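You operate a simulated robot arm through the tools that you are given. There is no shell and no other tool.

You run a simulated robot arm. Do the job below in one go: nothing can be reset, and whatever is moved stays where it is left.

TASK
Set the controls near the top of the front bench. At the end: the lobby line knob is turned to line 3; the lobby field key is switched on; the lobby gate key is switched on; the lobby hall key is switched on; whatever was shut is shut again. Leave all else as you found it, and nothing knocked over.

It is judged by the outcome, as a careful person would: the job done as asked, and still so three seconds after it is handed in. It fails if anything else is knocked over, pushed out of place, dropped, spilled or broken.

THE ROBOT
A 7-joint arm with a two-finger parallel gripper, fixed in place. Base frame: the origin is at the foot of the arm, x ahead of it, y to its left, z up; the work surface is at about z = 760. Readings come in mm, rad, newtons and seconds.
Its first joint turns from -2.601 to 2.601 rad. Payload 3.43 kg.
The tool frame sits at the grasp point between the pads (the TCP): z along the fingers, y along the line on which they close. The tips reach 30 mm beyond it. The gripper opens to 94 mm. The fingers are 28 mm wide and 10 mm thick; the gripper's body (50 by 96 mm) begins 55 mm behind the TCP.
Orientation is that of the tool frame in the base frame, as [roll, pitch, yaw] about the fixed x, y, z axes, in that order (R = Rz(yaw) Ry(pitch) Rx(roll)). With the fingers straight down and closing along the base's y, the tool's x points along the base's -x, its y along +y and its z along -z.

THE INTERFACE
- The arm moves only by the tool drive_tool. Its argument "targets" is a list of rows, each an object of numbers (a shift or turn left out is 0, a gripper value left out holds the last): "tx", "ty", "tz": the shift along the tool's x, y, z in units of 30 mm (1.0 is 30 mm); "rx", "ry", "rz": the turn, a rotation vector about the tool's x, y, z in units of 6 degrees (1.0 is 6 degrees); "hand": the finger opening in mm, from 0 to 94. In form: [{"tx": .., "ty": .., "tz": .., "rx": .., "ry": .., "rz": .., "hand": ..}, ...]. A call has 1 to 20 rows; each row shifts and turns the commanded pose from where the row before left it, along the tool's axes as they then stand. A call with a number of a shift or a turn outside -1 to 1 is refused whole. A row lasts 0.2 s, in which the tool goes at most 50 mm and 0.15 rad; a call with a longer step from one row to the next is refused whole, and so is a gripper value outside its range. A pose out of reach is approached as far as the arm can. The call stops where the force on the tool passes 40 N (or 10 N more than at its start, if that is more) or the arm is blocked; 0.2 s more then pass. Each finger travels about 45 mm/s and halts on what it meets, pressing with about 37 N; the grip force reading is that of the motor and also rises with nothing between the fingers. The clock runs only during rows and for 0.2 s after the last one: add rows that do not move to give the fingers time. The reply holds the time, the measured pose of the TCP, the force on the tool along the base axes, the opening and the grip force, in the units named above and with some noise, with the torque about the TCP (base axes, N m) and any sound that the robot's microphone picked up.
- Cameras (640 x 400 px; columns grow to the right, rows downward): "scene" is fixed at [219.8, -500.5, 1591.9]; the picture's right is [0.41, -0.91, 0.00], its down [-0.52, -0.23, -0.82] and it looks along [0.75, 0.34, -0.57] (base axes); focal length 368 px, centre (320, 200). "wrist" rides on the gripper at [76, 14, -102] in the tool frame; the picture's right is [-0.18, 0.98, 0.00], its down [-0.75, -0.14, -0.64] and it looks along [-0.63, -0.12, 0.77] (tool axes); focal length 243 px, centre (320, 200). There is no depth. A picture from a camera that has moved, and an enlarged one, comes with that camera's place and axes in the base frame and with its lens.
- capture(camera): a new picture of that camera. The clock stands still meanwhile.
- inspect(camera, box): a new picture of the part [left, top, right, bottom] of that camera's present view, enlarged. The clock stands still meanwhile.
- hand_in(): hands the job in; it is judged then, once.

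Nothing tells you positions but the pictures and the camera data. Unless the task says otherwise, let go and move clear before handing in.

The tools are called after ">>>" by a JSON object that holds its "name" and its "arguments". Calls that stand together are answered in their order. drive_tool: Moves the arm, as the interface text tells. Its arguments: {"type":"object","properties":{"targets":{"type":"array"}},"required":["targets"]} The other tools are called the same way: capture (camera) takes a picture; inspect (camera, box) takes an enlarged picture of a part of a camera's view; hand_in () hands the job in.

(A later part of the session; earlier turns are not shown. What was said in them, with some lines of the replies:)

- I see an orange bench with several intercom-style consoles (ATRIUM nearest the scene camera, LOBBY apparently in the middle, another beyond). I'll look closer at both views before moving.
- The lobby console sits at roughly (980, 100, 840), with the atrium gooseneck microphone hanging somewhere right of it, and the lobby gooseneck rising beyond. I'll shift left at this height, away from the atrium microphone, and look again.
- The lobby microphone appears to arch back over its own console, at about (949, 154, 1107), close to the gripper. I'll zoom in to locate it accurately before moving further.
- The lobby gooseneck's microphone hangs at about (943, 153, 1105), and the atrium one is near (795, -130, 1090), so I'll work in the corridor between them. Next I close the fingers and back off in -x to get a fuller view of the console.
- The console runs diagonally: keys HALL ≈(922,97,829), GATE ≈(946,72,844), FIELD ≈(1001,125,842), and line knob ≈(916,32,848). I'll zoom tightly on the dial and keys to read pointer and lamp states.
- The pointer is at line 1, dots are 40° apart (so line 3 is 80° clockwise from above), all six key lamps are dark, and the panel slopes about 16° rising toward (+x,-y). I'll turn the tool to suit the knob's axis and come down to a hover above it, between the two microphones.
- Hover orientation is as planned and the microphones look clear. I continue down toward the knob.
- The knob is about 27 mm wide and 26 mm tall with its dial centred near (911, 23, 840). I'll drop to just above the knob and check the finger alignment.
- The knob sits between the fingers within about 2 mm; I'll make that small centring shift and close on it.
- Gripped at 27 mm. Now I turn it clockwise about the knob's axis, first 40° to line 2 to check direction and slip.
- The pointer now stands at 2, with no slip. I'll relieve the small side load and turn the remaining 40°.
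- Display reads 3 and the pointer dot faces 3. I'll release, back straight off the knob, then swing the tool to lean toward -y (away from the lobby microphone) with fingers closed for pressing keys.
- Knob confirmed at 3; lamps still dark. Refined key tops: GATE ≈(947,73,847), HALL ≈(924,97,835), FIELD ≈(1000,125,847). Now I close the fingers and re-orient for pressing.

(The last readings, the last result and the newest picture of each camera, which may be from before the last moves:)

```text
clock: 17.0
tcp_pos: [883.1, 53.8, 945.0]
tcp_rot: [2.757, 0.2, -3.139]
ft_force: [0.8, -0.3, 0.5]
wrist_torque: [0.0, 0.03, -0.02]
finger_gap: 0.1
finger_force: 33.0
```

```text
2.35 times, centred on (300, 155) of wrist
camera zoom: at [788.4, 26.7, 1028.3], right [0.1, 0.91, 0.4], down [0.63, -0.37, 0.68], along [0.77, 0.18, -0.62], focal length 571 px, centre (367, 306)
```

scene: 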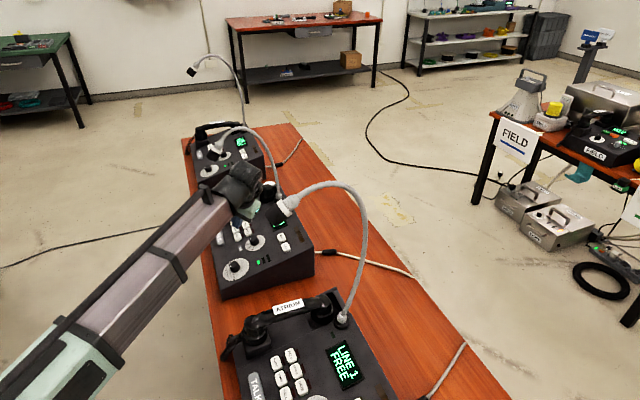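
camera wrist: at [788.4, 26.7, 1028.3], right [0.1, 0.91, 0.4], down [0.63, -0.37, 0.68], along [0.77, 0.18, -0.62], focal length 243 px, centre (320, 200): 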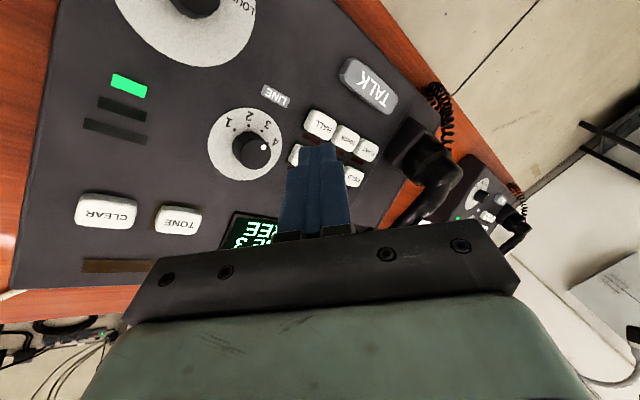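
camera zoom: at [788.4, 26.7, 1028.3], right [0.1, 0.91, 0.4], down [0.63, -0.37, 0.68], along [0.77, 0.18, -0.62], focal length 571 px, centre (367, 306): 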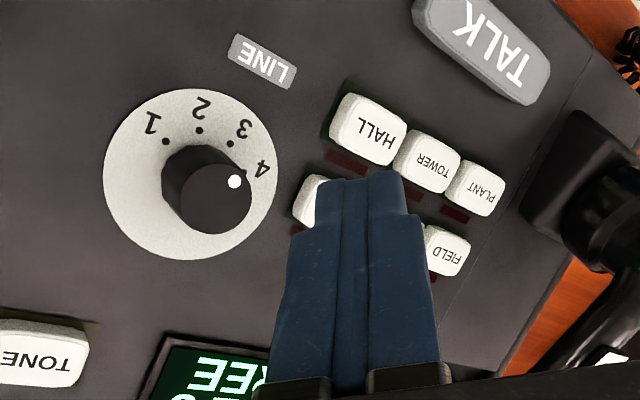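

The hand leans clear of both microphones. I'll move to a hover about 25 mm off the GATE key.

>>> {"name": "drive_tool", "arguments": {"targets": [{"tx": -0.476, "ty": 0.003, "tz": 0.632}, {"tx": -0.476, "ty": 0.003, "tz": 0.632}, {"tx": -0.476, "ty": 0.003, "tz": 0.632}, {}]}}

>>> {"name": "inspect", "arguments": {"camera": "wrist", "box": [200, 70, 440, 240]}}

>>> {"name": "inspect", "arguments": {"camera": "scene", "box": [200, 160, 320, 260]}}

```text
clock: 18.0
tcp_pos: [936.7, 75.0, 902.7]
tcp_rot: [2.757, 0.2, -3.138]
ft_force: [-0.1, 0.0, 0.5]
wrist_torque: [0.03, 0.02, 0.02]
finger_gap: 0.1
finger_force: 32.7
```

```text
2.35 times, centred on (320, 155) of wrist
camera zoom: at [840.8, 48.8, 985.1], right [0.11, 0.91, 0.4], down [0.63, -0.37, 0.68], along [0.77, 0.18, -0.62], focal length 571 px, centre (320, 306)
```

zoom: 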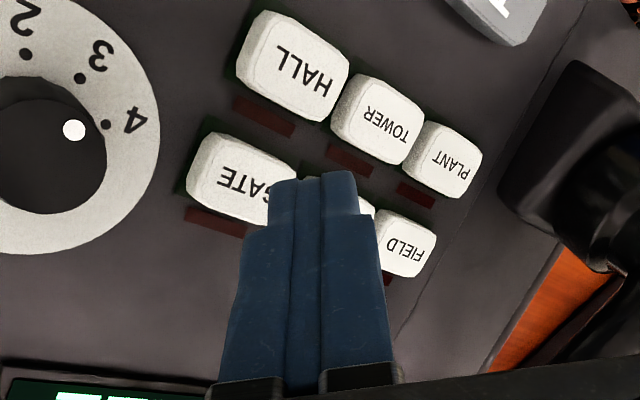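

```text
4.00 times, centred on (260, 210) of scene
camera zoom: at [219.8, -500.5, 1591.9], right [0.41, -0.91, 0.0], down [-0.52, -0.23, -0.82], along [0.75, 0.34, -0.57], focal length 1472 px, centre (560, 160)
```

zoom: 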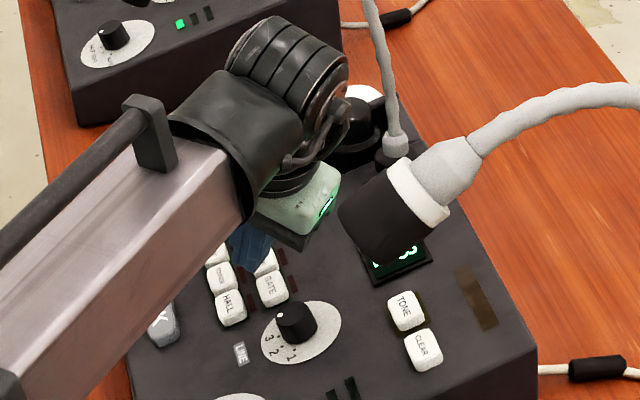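

Projected and observed key positions agree. I'll approach GATE along the panel normal and then press in small steps, watching force and sound.

>>> {"name": "drive_tool", "arguments": {"targets": [{"ty": -0.22, "tz": 0.334}, {"ty": -0.165, "tz": 0.251}, {}]}}

>>> {"name": "inspect", "arguments": {"camera": "wrist", "box": [200, 70, 440, 240]}}

>>> {"name": "inspect", "arguments": {"camera": "scene", "box": [220, 190, 300, 250]}}

```text
clock: 18.8
tcp_pos: [940.2, 70.6, 882.3]
tcp_rot: [2.758, 0.199, -3.139]
ft_force: [0.2, 0.7, -0.2]
wrist_torque: [-0.01, 0.01, 0.02]
finger_gap: 0.0
finger_force: 32.3
```

```text
2.35 times, centred on (320, 155) of wrist
camera zoom: at [844.9, 44.8, 964.9], right [0.11, 0.91, 0.4], down [0.63, -0.37, 0.68], along [0.77, 0.18, -0.62], focal length 571 px, centre (320, 306)
```

zoom: 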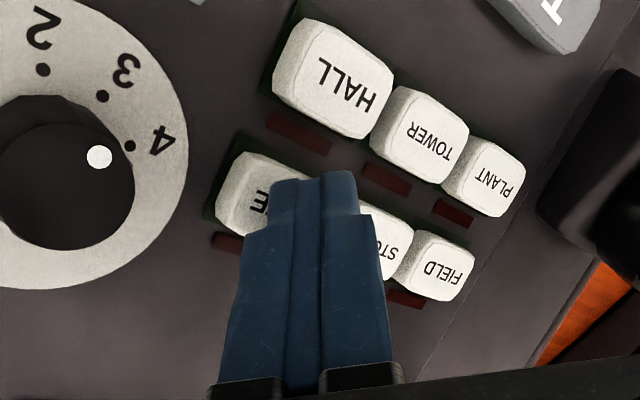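

```text
6.67 times, centred on (260, 220) of scene
camera zoom: at [219.8, -500.5, 1591.9], right [0.41, -0.91, 0.0], down [-0.52, -0.23, -0.82], along [0.75, 0.34, -0.57], focal length 2454 px, centre (720, 67)
```

zoom: 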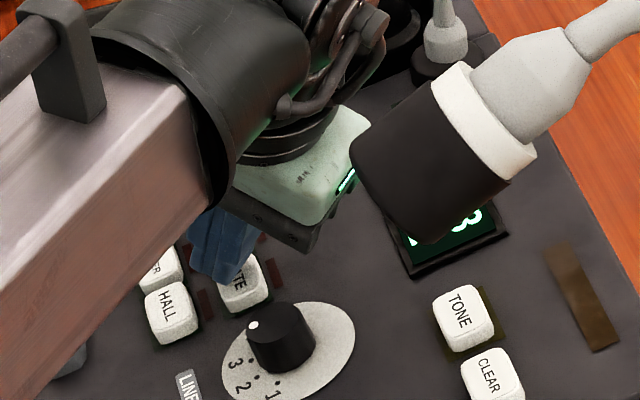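

>>> {"name": "drive_tool", "arguments": {"targets": [{"ty": -0.0366, "tz": 0.0557}, {"ty": -0.0366, "tz": 0.0557}, {"ty": -0.0366, "tz": 0.0557}, {"ty": -0.0366, "tz": 0.0557}]}}

>>> {"name": "inspect", "arguments": {"camera": "wrist", "box": [200, 70, 440, 240]}}

```text
clock: 19.8
tcp_pos: [942.4, 69.2, 874.8]
tcp_rot: [2.758, 0.197, -3.139]
ft_force: [-1.3, 0.4, 3.7]
wrist_torque: [0.02, 0.04, -0.05]
finger_gap: 0.1
finger_force: 33.0
heard: click
```

```text
2.35 times, centred on (320, 155) of wrist
camera zoom: at [846.2, 43.4, 957.3], right [0.11, 0.91, 0.4], down [0.63, -0.37, 0.68], along [0.77, 0.18, -0.62], focal length 571 px, centre (320, 306)
```

zoom: 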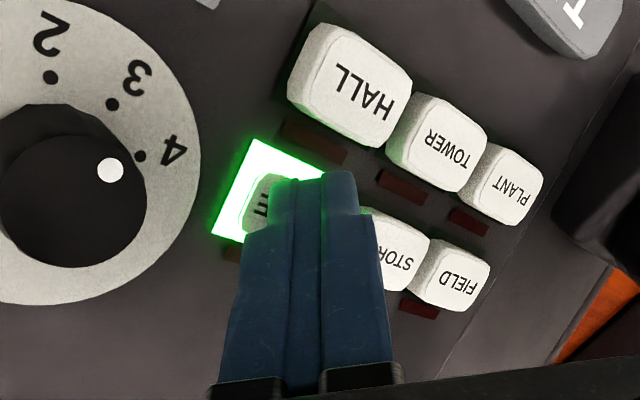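

A click, and GATE's surround lit green. I'll withdraw along the normal and confirm it stays on.

>>> {"name": "drive_tool", "arguments": {"targets": [{"ty": 0.183, "tz": -0.279}, {"ty": 0.275, "tz": -0.418}, {"ty": 0.275, "tz": -0.418}, {}]}}

>>> {"name": "capture", "arguments": {"camera": "wrist"}}

>>> {"name": "inspect", "arguments": {"camera": "scene", "box": [200, 160, 320, 260]}}

```text
clock: 20.8
tcp_pos: [932.9, 76.3, 912.8]
tcp_rot: [2.758, 0.199, -3.139]
ft_force: [0.5, 0.2, 0.2]
wrist_torque: [0.03, 0.01, 0.0]
finger_gap: 0.3
finger_force: 33.1
```

```text
taken
camera wrist: at [838.7, 51.0, 995.2], right [0.11, 0.91, 0.4], down [0.63, -0.37, 0.68], along [0.77, 0.18, -0.62], focal length 243 px, centre (320, 200)
```

wrist: 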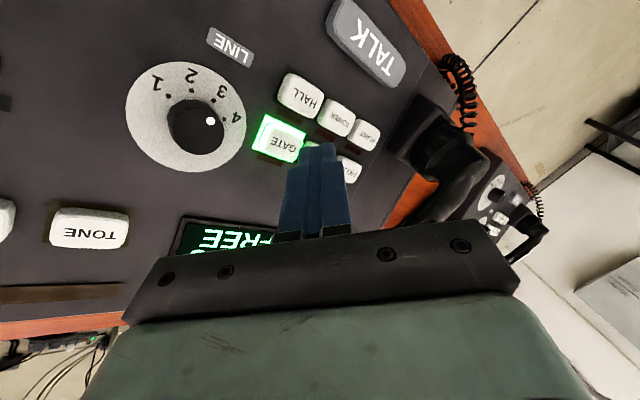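

```text
4.00 times, centred on (260, 210) of scene
camera zoom: at [219.8, -500.5, 1591.9], right [0.41, -0.91, 0.0], down [-0.52, -0.23, -0.82], along [0.75, 0.34, -0.57], focal length 1472 px, centre (560, 160)
```

zoom: 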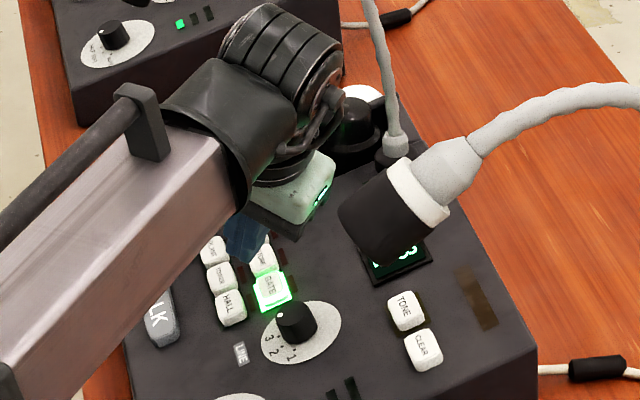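

GATE remains lit green. Next is HALL: hover over it.

>>> {"name": "drive_tool", "arguments": {"targets": [{"tx": 0.382, "ty": 0.357, "tz": 0.235}, {"tx": 0.382, "ty": 0.357, "tz": 0.235}, {}, {"ty": -0.22, "tz": 0.334}, {"ty": -0.22, "tz": 0.334}, {}]}}

>>> {"name": "capture", "arguments": {"camera": "wrist"}}

>>> {"name": "inspect", "arguments": {"camera": "scene", "box": [200, 160, 320, 260]}}

```text
clock: 22.2
tcp_pos: [917.3, 97.2, 881.7]
tcp_rot: [2.758, 0.198, -3.14]
ft_force: [-0.3, 0.7, 0.4]
wrist_torque: [-0.03, -0.02, -0.01]
finger_gap: 0.1
finger_force: 32.5
```

```text
taken
camera wrist: at [822.3, 71.7, 963.0], right [0.11, 0.91, 0.4], down [0.63, -0.37, 0.68], along [0.77, 0.18, -0.62], focal length 243 px, centre (320, 200)
```

wrist: 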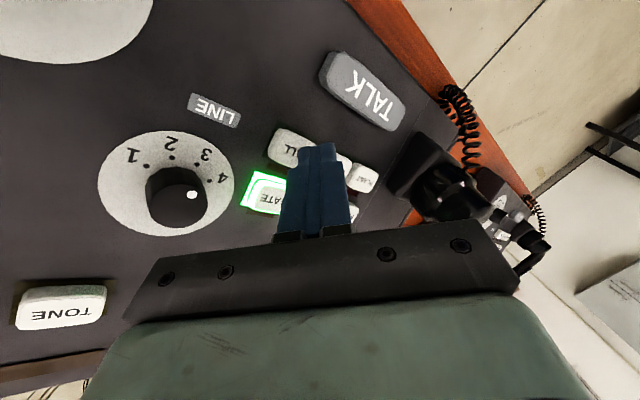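

```text
4.00 times, centred on (260, 210) of scene
camera zoom: at [219.8, -500.5, 1591.9], right [0.41, -0.91, 0.0], down [-0.52, -0.23, -0.82], along [0.75, 0.34, -0.57], focal length 1472 px, centre (560, 160)
```

zoom: 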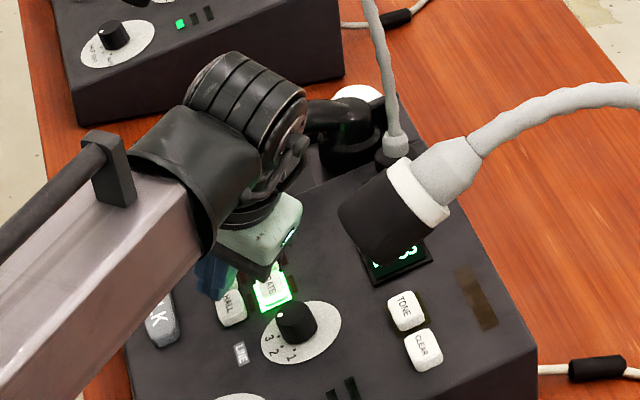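

>>> {"name": "inspect", "arguments": {"camera": "wrist", "box": [220, 90, 420, 230]}}

>>> {"name": "inspect", "arguments": {"camera": "scene", "box": [230, 210, 290, 250]}}

```text
2.86 times, centred on (320, 160) of wrist
camera zoom: at [822.3, 71.7, 963.0], right [0.11, 0.91, 0.4], down [0.63, -0.37, 0.68], along [0.77, 0.18, -0.62], focal length 693 px, centre (320, 314)
```

zoom: 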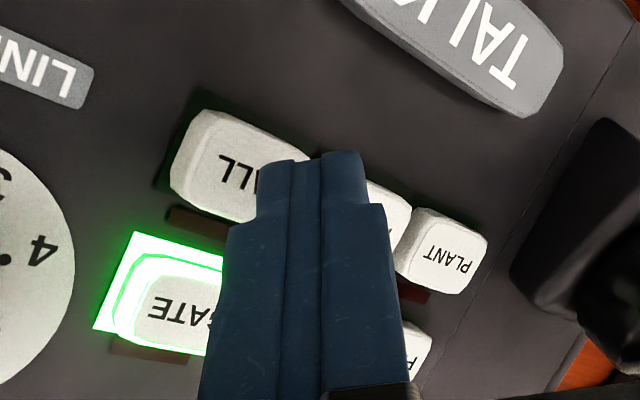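

```text
10.00 times, centred on (260, 230) of scene
camera zoom: at [219.8, -500.5, 1591.9], right [0.41, -0.91, 0.0], down [-0.52, -0.23, -0.82], along [0.75, 0.34, -0.57], focal length 3681 px, centre (920, -100)
```

zoom: 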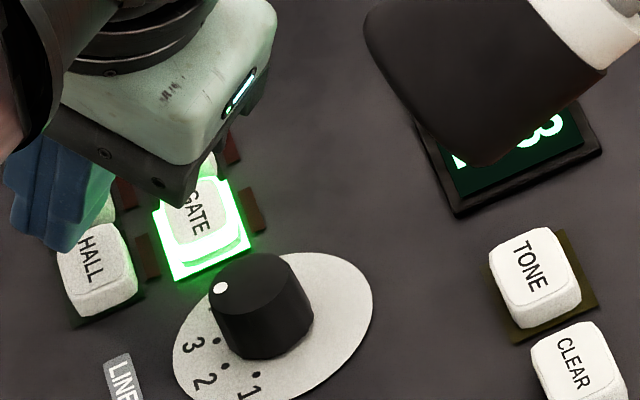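

>>> {"name": "drive_tool", "arguments": {"targets": [{"tx": 0.049, "ty": 0.097, "tz": 0.028}, {"ty": -0.183, "tz": 0.279}, {"ty": -0.0366, "tz": 0.0557}, {}]}}

>>> {"name": "inspect", "arguments": {"camera": "wrist", "box": [220, 90, 420, 230]}}

>>> {"name": "inspect", "arguments": {"camera": "scene", "box": [210, 210, 270, 250]}}

```text
clock: 23.2
tcp_pos: [916.7, 97.4, 869.3]
tcp_rot: [2.757, 0.199, -3.14]
ft_force: [-0.3, -1.1, 1.4]
wrist_torque: [0.01, -0.01, -0.03]
finger_gap: 0.1
finger_force: 32.7
```

```text
2.86 times, centred on (320, 160) of wrist
camera zoom: at [822.5, 72.0, 951.3], right [0.11, 0.91, 0.4], down [0.63, -0.37, 0.68], along [0.77, 0.18, -0.62], focal length 693 px, centre (320, 314)
```

zoom: 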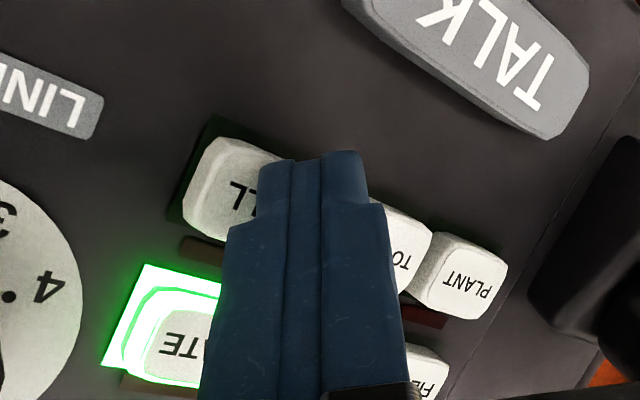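

```text
10.00 times, centred on (240, 230) of scene
camera zoom: at [219.8, -500.5, 1591.9], right [0.41, -0.91, 0.0], down [-0.52, -0.23, -0.82], along [0.75, 0.34, -0.57], focal length 3681 px, centre (1120, -100)
```

zoom: 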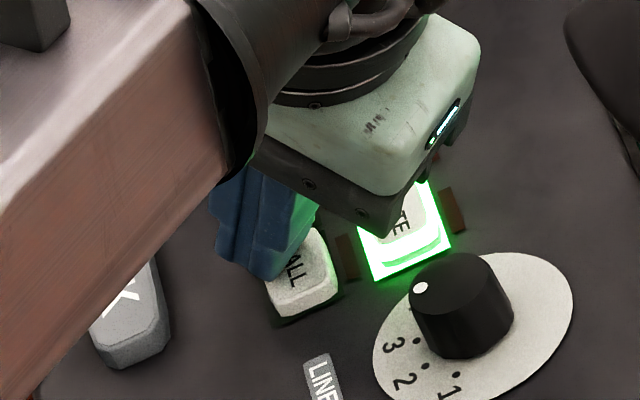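

The contact edge is a few millimetres beyond HALL's centre; I'll nudge it back slightly and press.

>>> {"name": "drive_tool", "arguments": {"targets": [{"tx": 0.1, "ty": -0.03}, {"ty": -0.0366, "tz": 0.0557}, {"ty": -0.0366, "tz": 0.0557}, {"ty": -0.0366, "tz": 0.0557}]}}

>>> {"name": "inspect", "arguments": {"camera": "wrist", "box": [220, 90, 420, 230]}}

```text
clock: 24.2
tcp_pos: [915.1, 96.5, 863.2]
tcp_rot: [2.756, 0.199, -3.138]
ft_force: [-1.9, 2.0, 10.3]
wrist_torque: [0.07, 0.01, 0.01]
finger_gap: 0.3
finger_force: 33.3
heard: click
```

```text
2.86 times, centred on (320, 160) of wrist
camera zoom: at [820.3, 70.1, 945.1], right [0.11, 0.91, 0.4], down [0.63, -0.37, 0.68], along [0.77, 0.18, -0.61], focal length 693 px, centre (320, 314)
```

zoom: 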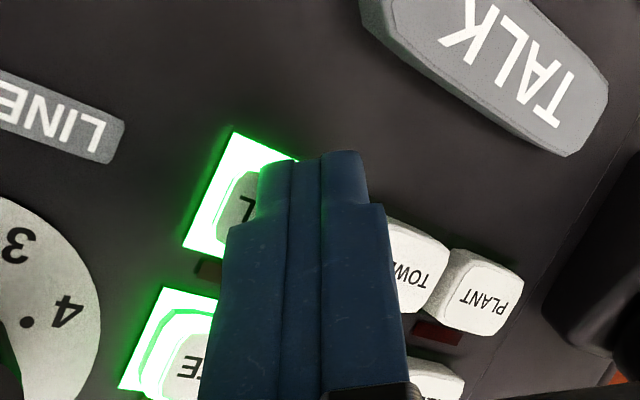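

HALL clicked and lit. Withdrawing along the normal.

>>> {"name": "drive_tool", "arguments": {"targets": [{"ty": 0.183, "tz": -0.279}, {"ty": 0.275, "tz": -0.418}, {"ty": 0.275, "tz": -0.418}, {"ty": 0.183, "tz": -0.279}, {}]}}

>>> {"name": "capture", "arguments": {"camera": "wrist"}}

>>> {"name": "capture", "arguments": {"camera": "scene"}}

```text
clock: 25.4
tcp_pos: [905.4, 106.1, 909.6]
tcp_rot: [2.755, 0.199, -3.139]
ft_force: [0.8, 0.8, 0.8]
wrist_torque: [0.02, 0.02, 0.04]
finger_gap: 0.0
finger_force: 32.9
```

```text
taken
camera wrist: at [810.5, 79.8, 993.1], right [0.11, 0.91, 0.4], down [0.63, -0.37, 0.68], along [0.77, 0.18, -0.62], focal length 243 px, centre (320, 200)
```

wrist: 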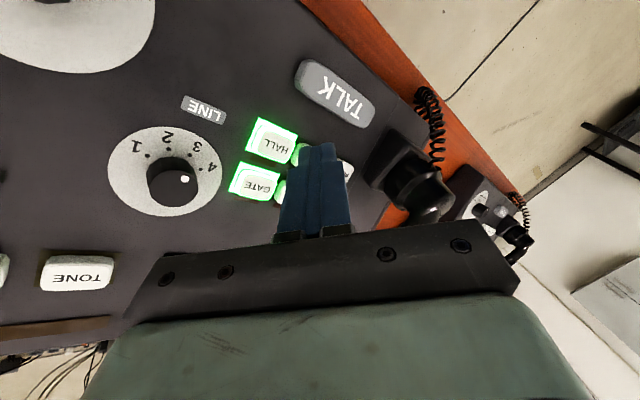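

```text
taken
```

scene: 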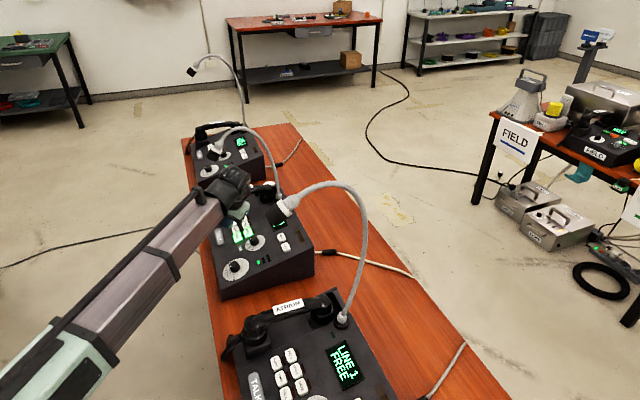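

>>> {"name": "inspect", "arguments": {"camera": "wrist", "box": [210, 90, 370, 220]}}

>>> {"name": "inspect", "arguments": {"camera": "scene", "box": [190, 160, 310, 260]}}

```text
3.08 times, centred on (290, 155) of wrist
camera zoom: at [810.5, 79.8, 993.1], right [0.11, 0.91, 0.4], down [0.63, -0.37, 0.68], along [0.77, 0.18, -0.62], focal length 746 px, centre (412, 338)
```

zoom: 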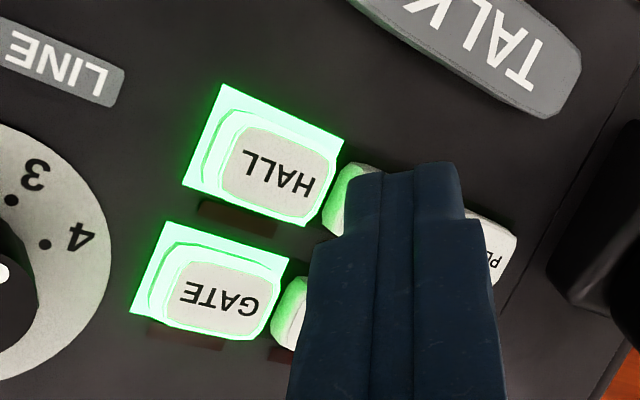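

```text
4.00 times, centred on (250, 210) of scene
camera zoom: at [219.8, -500.5, 1591.9], right [0.41, -0.91, 0.0], down [-0.52, -0.23, -0.82], along [0.75, 0.34, -0.57], focal length 1472 px, centre (600, 160)
```

zoom: 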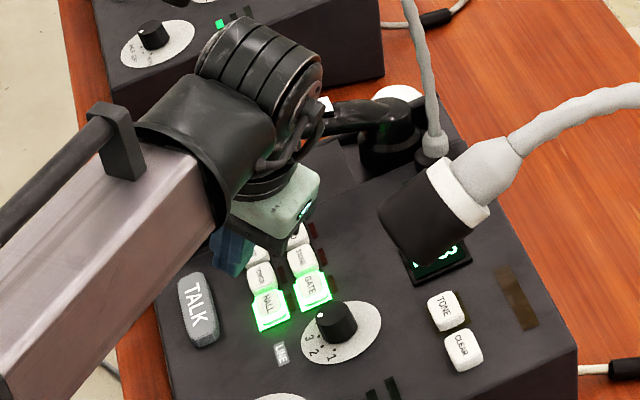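

GATE and HALL stay lit, others are off (only reflected glow). For FIELD, closest to the lobby microphone, I'll lean the tool a further 8° toward -y, then hover over it.

>>> {"name": "drive_tool", "arguments": {"targets": [{"rx": -0.667}, {"rx": -0.667}, {"tx": -0.676, "ty": 0.109, "tz": 0.144}, {"tx": -0.676, "ty": 0.109, "tz": 0.144}, {"tx": -0.676, "ty": 0.109, "tz": 0.144}, {"tx": -0.676, "ty": 0.109, "tz": 0.144}, {}]}}

>>> {"name": "capture", "arguments": {"camera": "wrist"}}

>>> {"name": "inspect", "arguments": {"camera": "scene", "box": [190, 120, 330, 250]}}

```text
clock: 27.0
tcp_pos: [987.5, 125.6, 918.1]
tcp_rot: [2.617, 0.199, -3.14]
ft_force: [-1.2, -0.5, -0.4]
wrist_torque: [0.0, 0.02, -0.05]
finger_gap: 0.4
finger_force: 33.4
```

```text
taken
camera wrist: at [893.4, 87.0, 996.7], right [0.08, 0.85, 0.52], down [0.64, -0.44, 0.62], along [0.76, 0.28, -0.58], focal length 243 px, centre (320, 200)
```

wrist: 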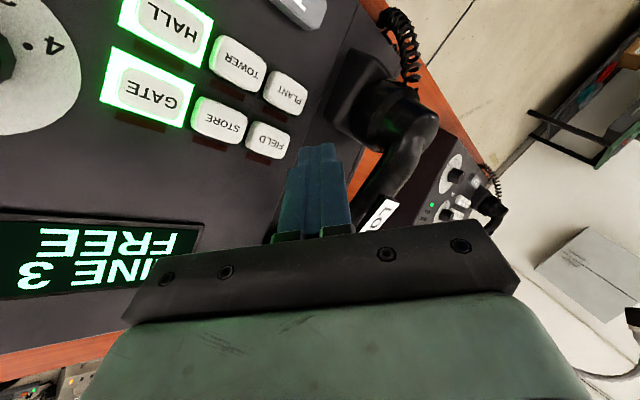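

```text
3.08 times, centred on (260, 185) of scene
camera zoom: at [219.8, -500.5, 1591.9], right [0.41, -0.91, 0.0], down [-0.52, -0.23, -0.82], along [0.75, 0.34, -0.57], focal length 1132 px, centre (505, 246)
```

zoom: 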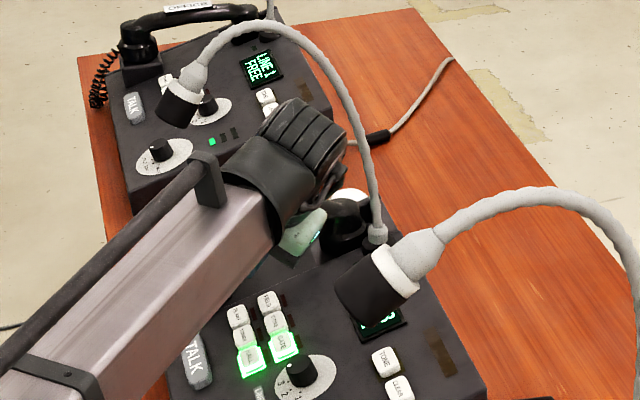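

Display reads "LINE 3 FREE", and FIELD is where predicted. I approach it along the panel normal to about 5 mm above.

>>> {"name": "drive_tool", "arguments": {"targets": [{"tx": 0.03, "ty": -0.395, "tz": 0.451}, {"ty": -0.395, "tz": 0.451}, {}]}}

>>> {"name": "inspect", "arguments": {"camera": "wrist", "box": [200, 70, 440, 240]}}

>>> {"name": "inspect", "arguments": {"camera": "scene", "box": [190, 120, 330, 250]}}

```text
clock: 27.8
tcp_pos: [993.1, 119.6, 883.4]
tcp_rot: [2.619, 0.2, -3.141]
ft_force: [0.0, -1.2, 0.3]
wrist_torque: [-0.01, 0.0, -0.01]
finger_gap: 0.0
finger_force: 32.7
```

```text
2.35 times, centred on (320, 155) of wrist
camera zoom: at [899.3, 79.4, 961.9], right [0.08, 0.85, 0.52], down [0.64, -0.44, 0.62], along [0.76, 0.28, -0.58], focal length 571 px, centre (320, 306)
```

zoom: 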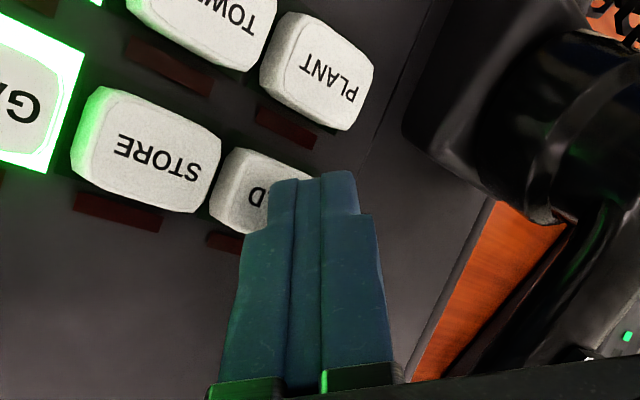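

```text
3.08 times, centred on (260, 185) of scene
camera zoom: at [219.8, -500.5, 1591.9], right [0.41, -0.91, 0.0], down [-0.52, -0.23, -0.82], along [0.75, 0.34, -0.57], focal length 1132 px, centre (505, 246)
```

zoom: 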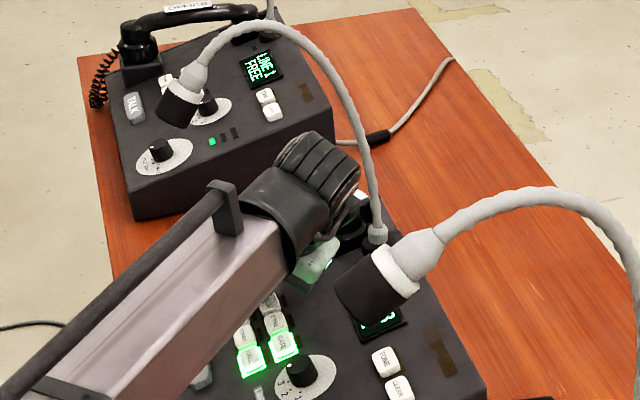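

>>> {"name": "drive_tool", "arguments": {"targets": [{"ty": -0.0439, "tz": 0.0501}, {"ty": -0.0439, "tz": 0.0501}, {"ty": -0.0439, "tz": 0.0501}, {"ty": -0.0439, "tz": 0.0501}]}}

>>> {"name": "inspect", "arguments": {"camera": "wrist", "box": [200, 70, 440, 240]}}

```text
clock: 28.8
tcp_pos: [994.1, 117.6, 875.9]
tcp_rot: [2.616, 0.198, -3.14]
ft_force: [-0.2, 0.5, 1.5]
wrist_torque: [0.04, -0.01, 0.03]
finger_gap: 0.0
finger_force: 32.2
heard: click
```

```text
2.35 times, centred on (320, 155) of wrist
camera zoom: at [900.7, 77.8, 954.0], right [0.08, 0.85, 0.52], down [0.64, -0.44, 0.62], along [0.76, 0.28, -0.58], focal length 571 px, centre (320, 306)
```

zoom: 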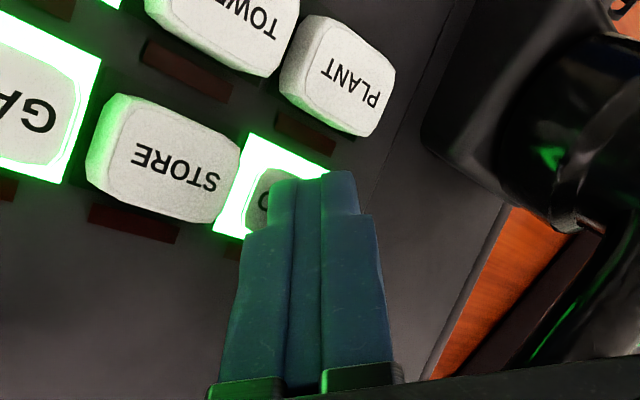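

FIELD clicked and lit. I'll withdraw along the normal, then back away between the microphones and check everything.

>>> {"name": "drive_tool", "arguments": {"targets": [{"ty": 0.22, "tz": -0.251}, {"ty": 0.439, "tz": -0.501}, {"tx": 0.718, "ty": 0.184, "tz": -0.65}, {"tx": 0.718, "ty": 0.184, "tz": -0.65}, {"tx": 0.718, "ty": 0.184, "tz": -0.65}, {"tx": 0.718, "ty": 0.184, "tz": -0.65}, {}]}}

>>> {"name": "capture", "arguments": {"camera": "wrist"}}

>>> {"name": "capture", "arguments": {"camera": "scene"}}

>>> {"name": "inspect", "arguments": {"camera": "scene", "box": [190, 140, 330, 270]}}

```text
clock: 30.4
tcp_pos: [887.7, 104.2, 964.1]
tcp_rot: [2.618, 0.198, -3.14]
ft_force: [-0.8, 0.3, -1.1]
wrist_torque: [-0.03, 0.0, -0.01]
finger_gap: 0.0
finger_force: 32.9
```

```text
taken
camera wrist: at [794.4, 63.4, 1042.6], right [0.08, 0.85, 0.52], down [0.64, -0.44, 0.62], along [0.76, 0.28, -0.58], focal length 243 px, centre (320, 200)
```

wrist: 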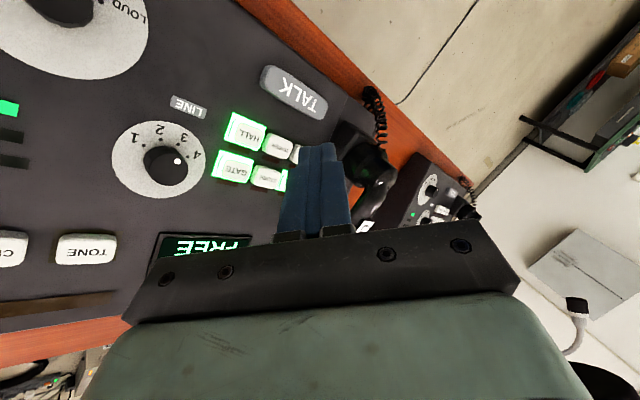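

```text
taken
```

scene: 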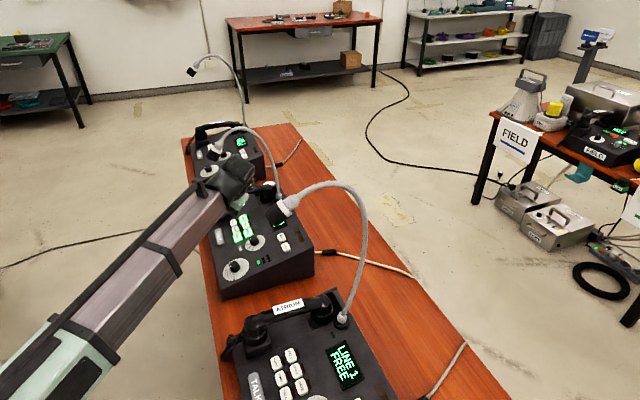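

```text
3.08 times, centred on (260, 205) of scene
camera zoom: at [219.8, -500.5, 1591.9], right [0.41, -0.91, 0.0], down [-0.52, -0.23, -0.82], along [0.75, 0.34, -0.57], focal length 1132 px, centre (505, 185)
```

zoom: 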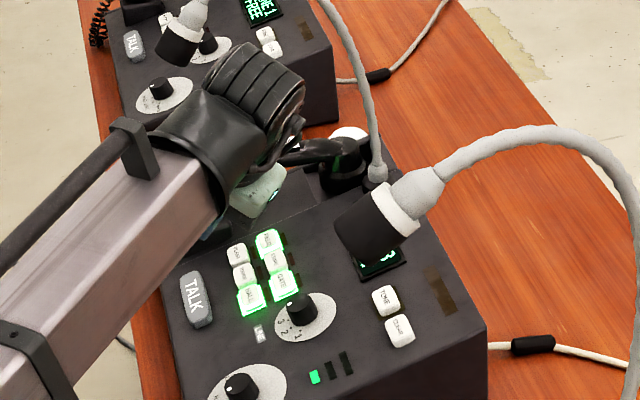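

FIELD, GATE and HALL are lit, TOWER/PLANT/STORE are not, and nothing was disturbed. I'll rise clear and take a final look.

>>> {"name": "drive_tool", "arguments": {"targets": [{"tx": 0.038, "ty": 0.297, "tz": -0.779}, {"tx": 0.038, "ty": 0.297, "tz": -0.779}, {"tx": 0.038, "ty": 0.297, "tz": -0.779}, {"tx": 0.038, "ty": 0.297, "tz": -0.779}, {"tx": 0.038, "ty": 0.297, "tz": -0.779}, {}, {}, {}]}}

>>> {"name": "capture", "arguments": {"camera": "scene"}}

>>> {"name": "inspect", "arguments": {"camera": "wrist", "box": [60, 0, 420, 240]}}

>>> {"name": "inspect", "arguments": {"camera": "scene", "box": [190, 180, 330, 300]}}

```text
clock: 32.2
tcp_pos: [857.8, 82.5, 1084.0]
tcp_rot: [2.618, 0.197, -3.141]
ft_force: [0.4, -0.5, -0.7]
wrist_torque: [0.01, 0.0, -0.02]
finger_gap: 0.1
finger_force: 32.6
```

```text
taken
```

scene: 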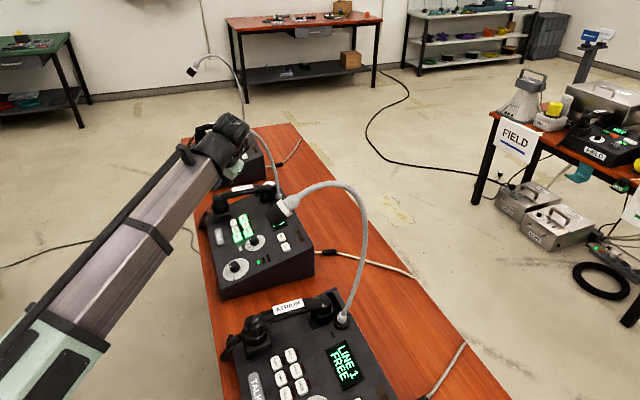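

```text
1.67 times, centred on (240, 120) of wrist
camera zoom: at [764.6, 42.9, 1162.5], right [0.08, 0.85, 0.52], down [0.64, -0.44, 0.62], along [0.76, 0.28, -0.58], focal length 404 px, centre (453, 333)
```

zoom: 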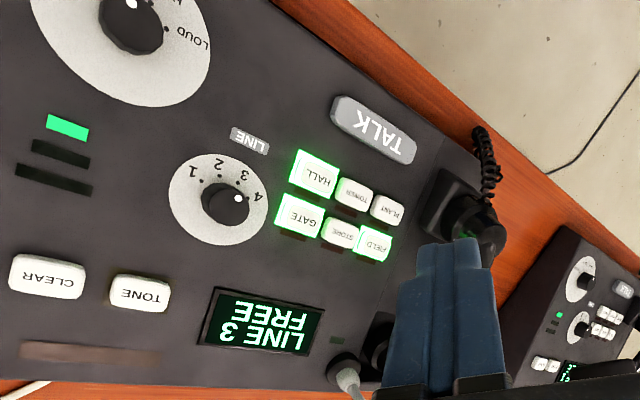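

```text
3.33 times, centred on (260, 240) of scene
camera zoom: at [219.8, -500.5, 1591.9], right [0.41, -0.91, 0.0], down [-0.52, -0.23, -0.82], along [0.75, 0.34, -0.57], focal length 1227 px, centre (520, 67)
```

zoom: 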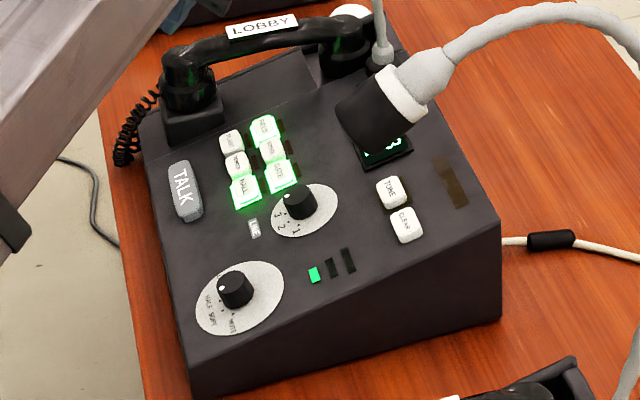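

The final view shows the lobby display at "LINE 3 FREE" and the HALL, GATE and FIELD keys lit. The other keys are off, the volume knob, handset and microphones are unmoved, and the arm is clear. I found nothing shut on this console that needed opening, so I'm handing in.

>>> {"name": "hand_in", "arguments": {}}

```text
The job is handed in.
```

I set the lobby controls as asked and handed the job in. I haven't seen the judging result.

- **Line knob:** turned from line 1 to line 3; the lobby display reads "LINE 3 FREE".
- **Keys:** GATE, HALL and FIELD each clicked once and stayed lit. TOWER, PLANT and STORE are still off.
- **Shut items:** I found nothing shut on this console, so nothing had to be opened or closed again.
- **Everything else:** the last pictures showed the volume knob, handset, microphones and neighbouring consoles where they were. The arm had let go and was clear before I handed in.
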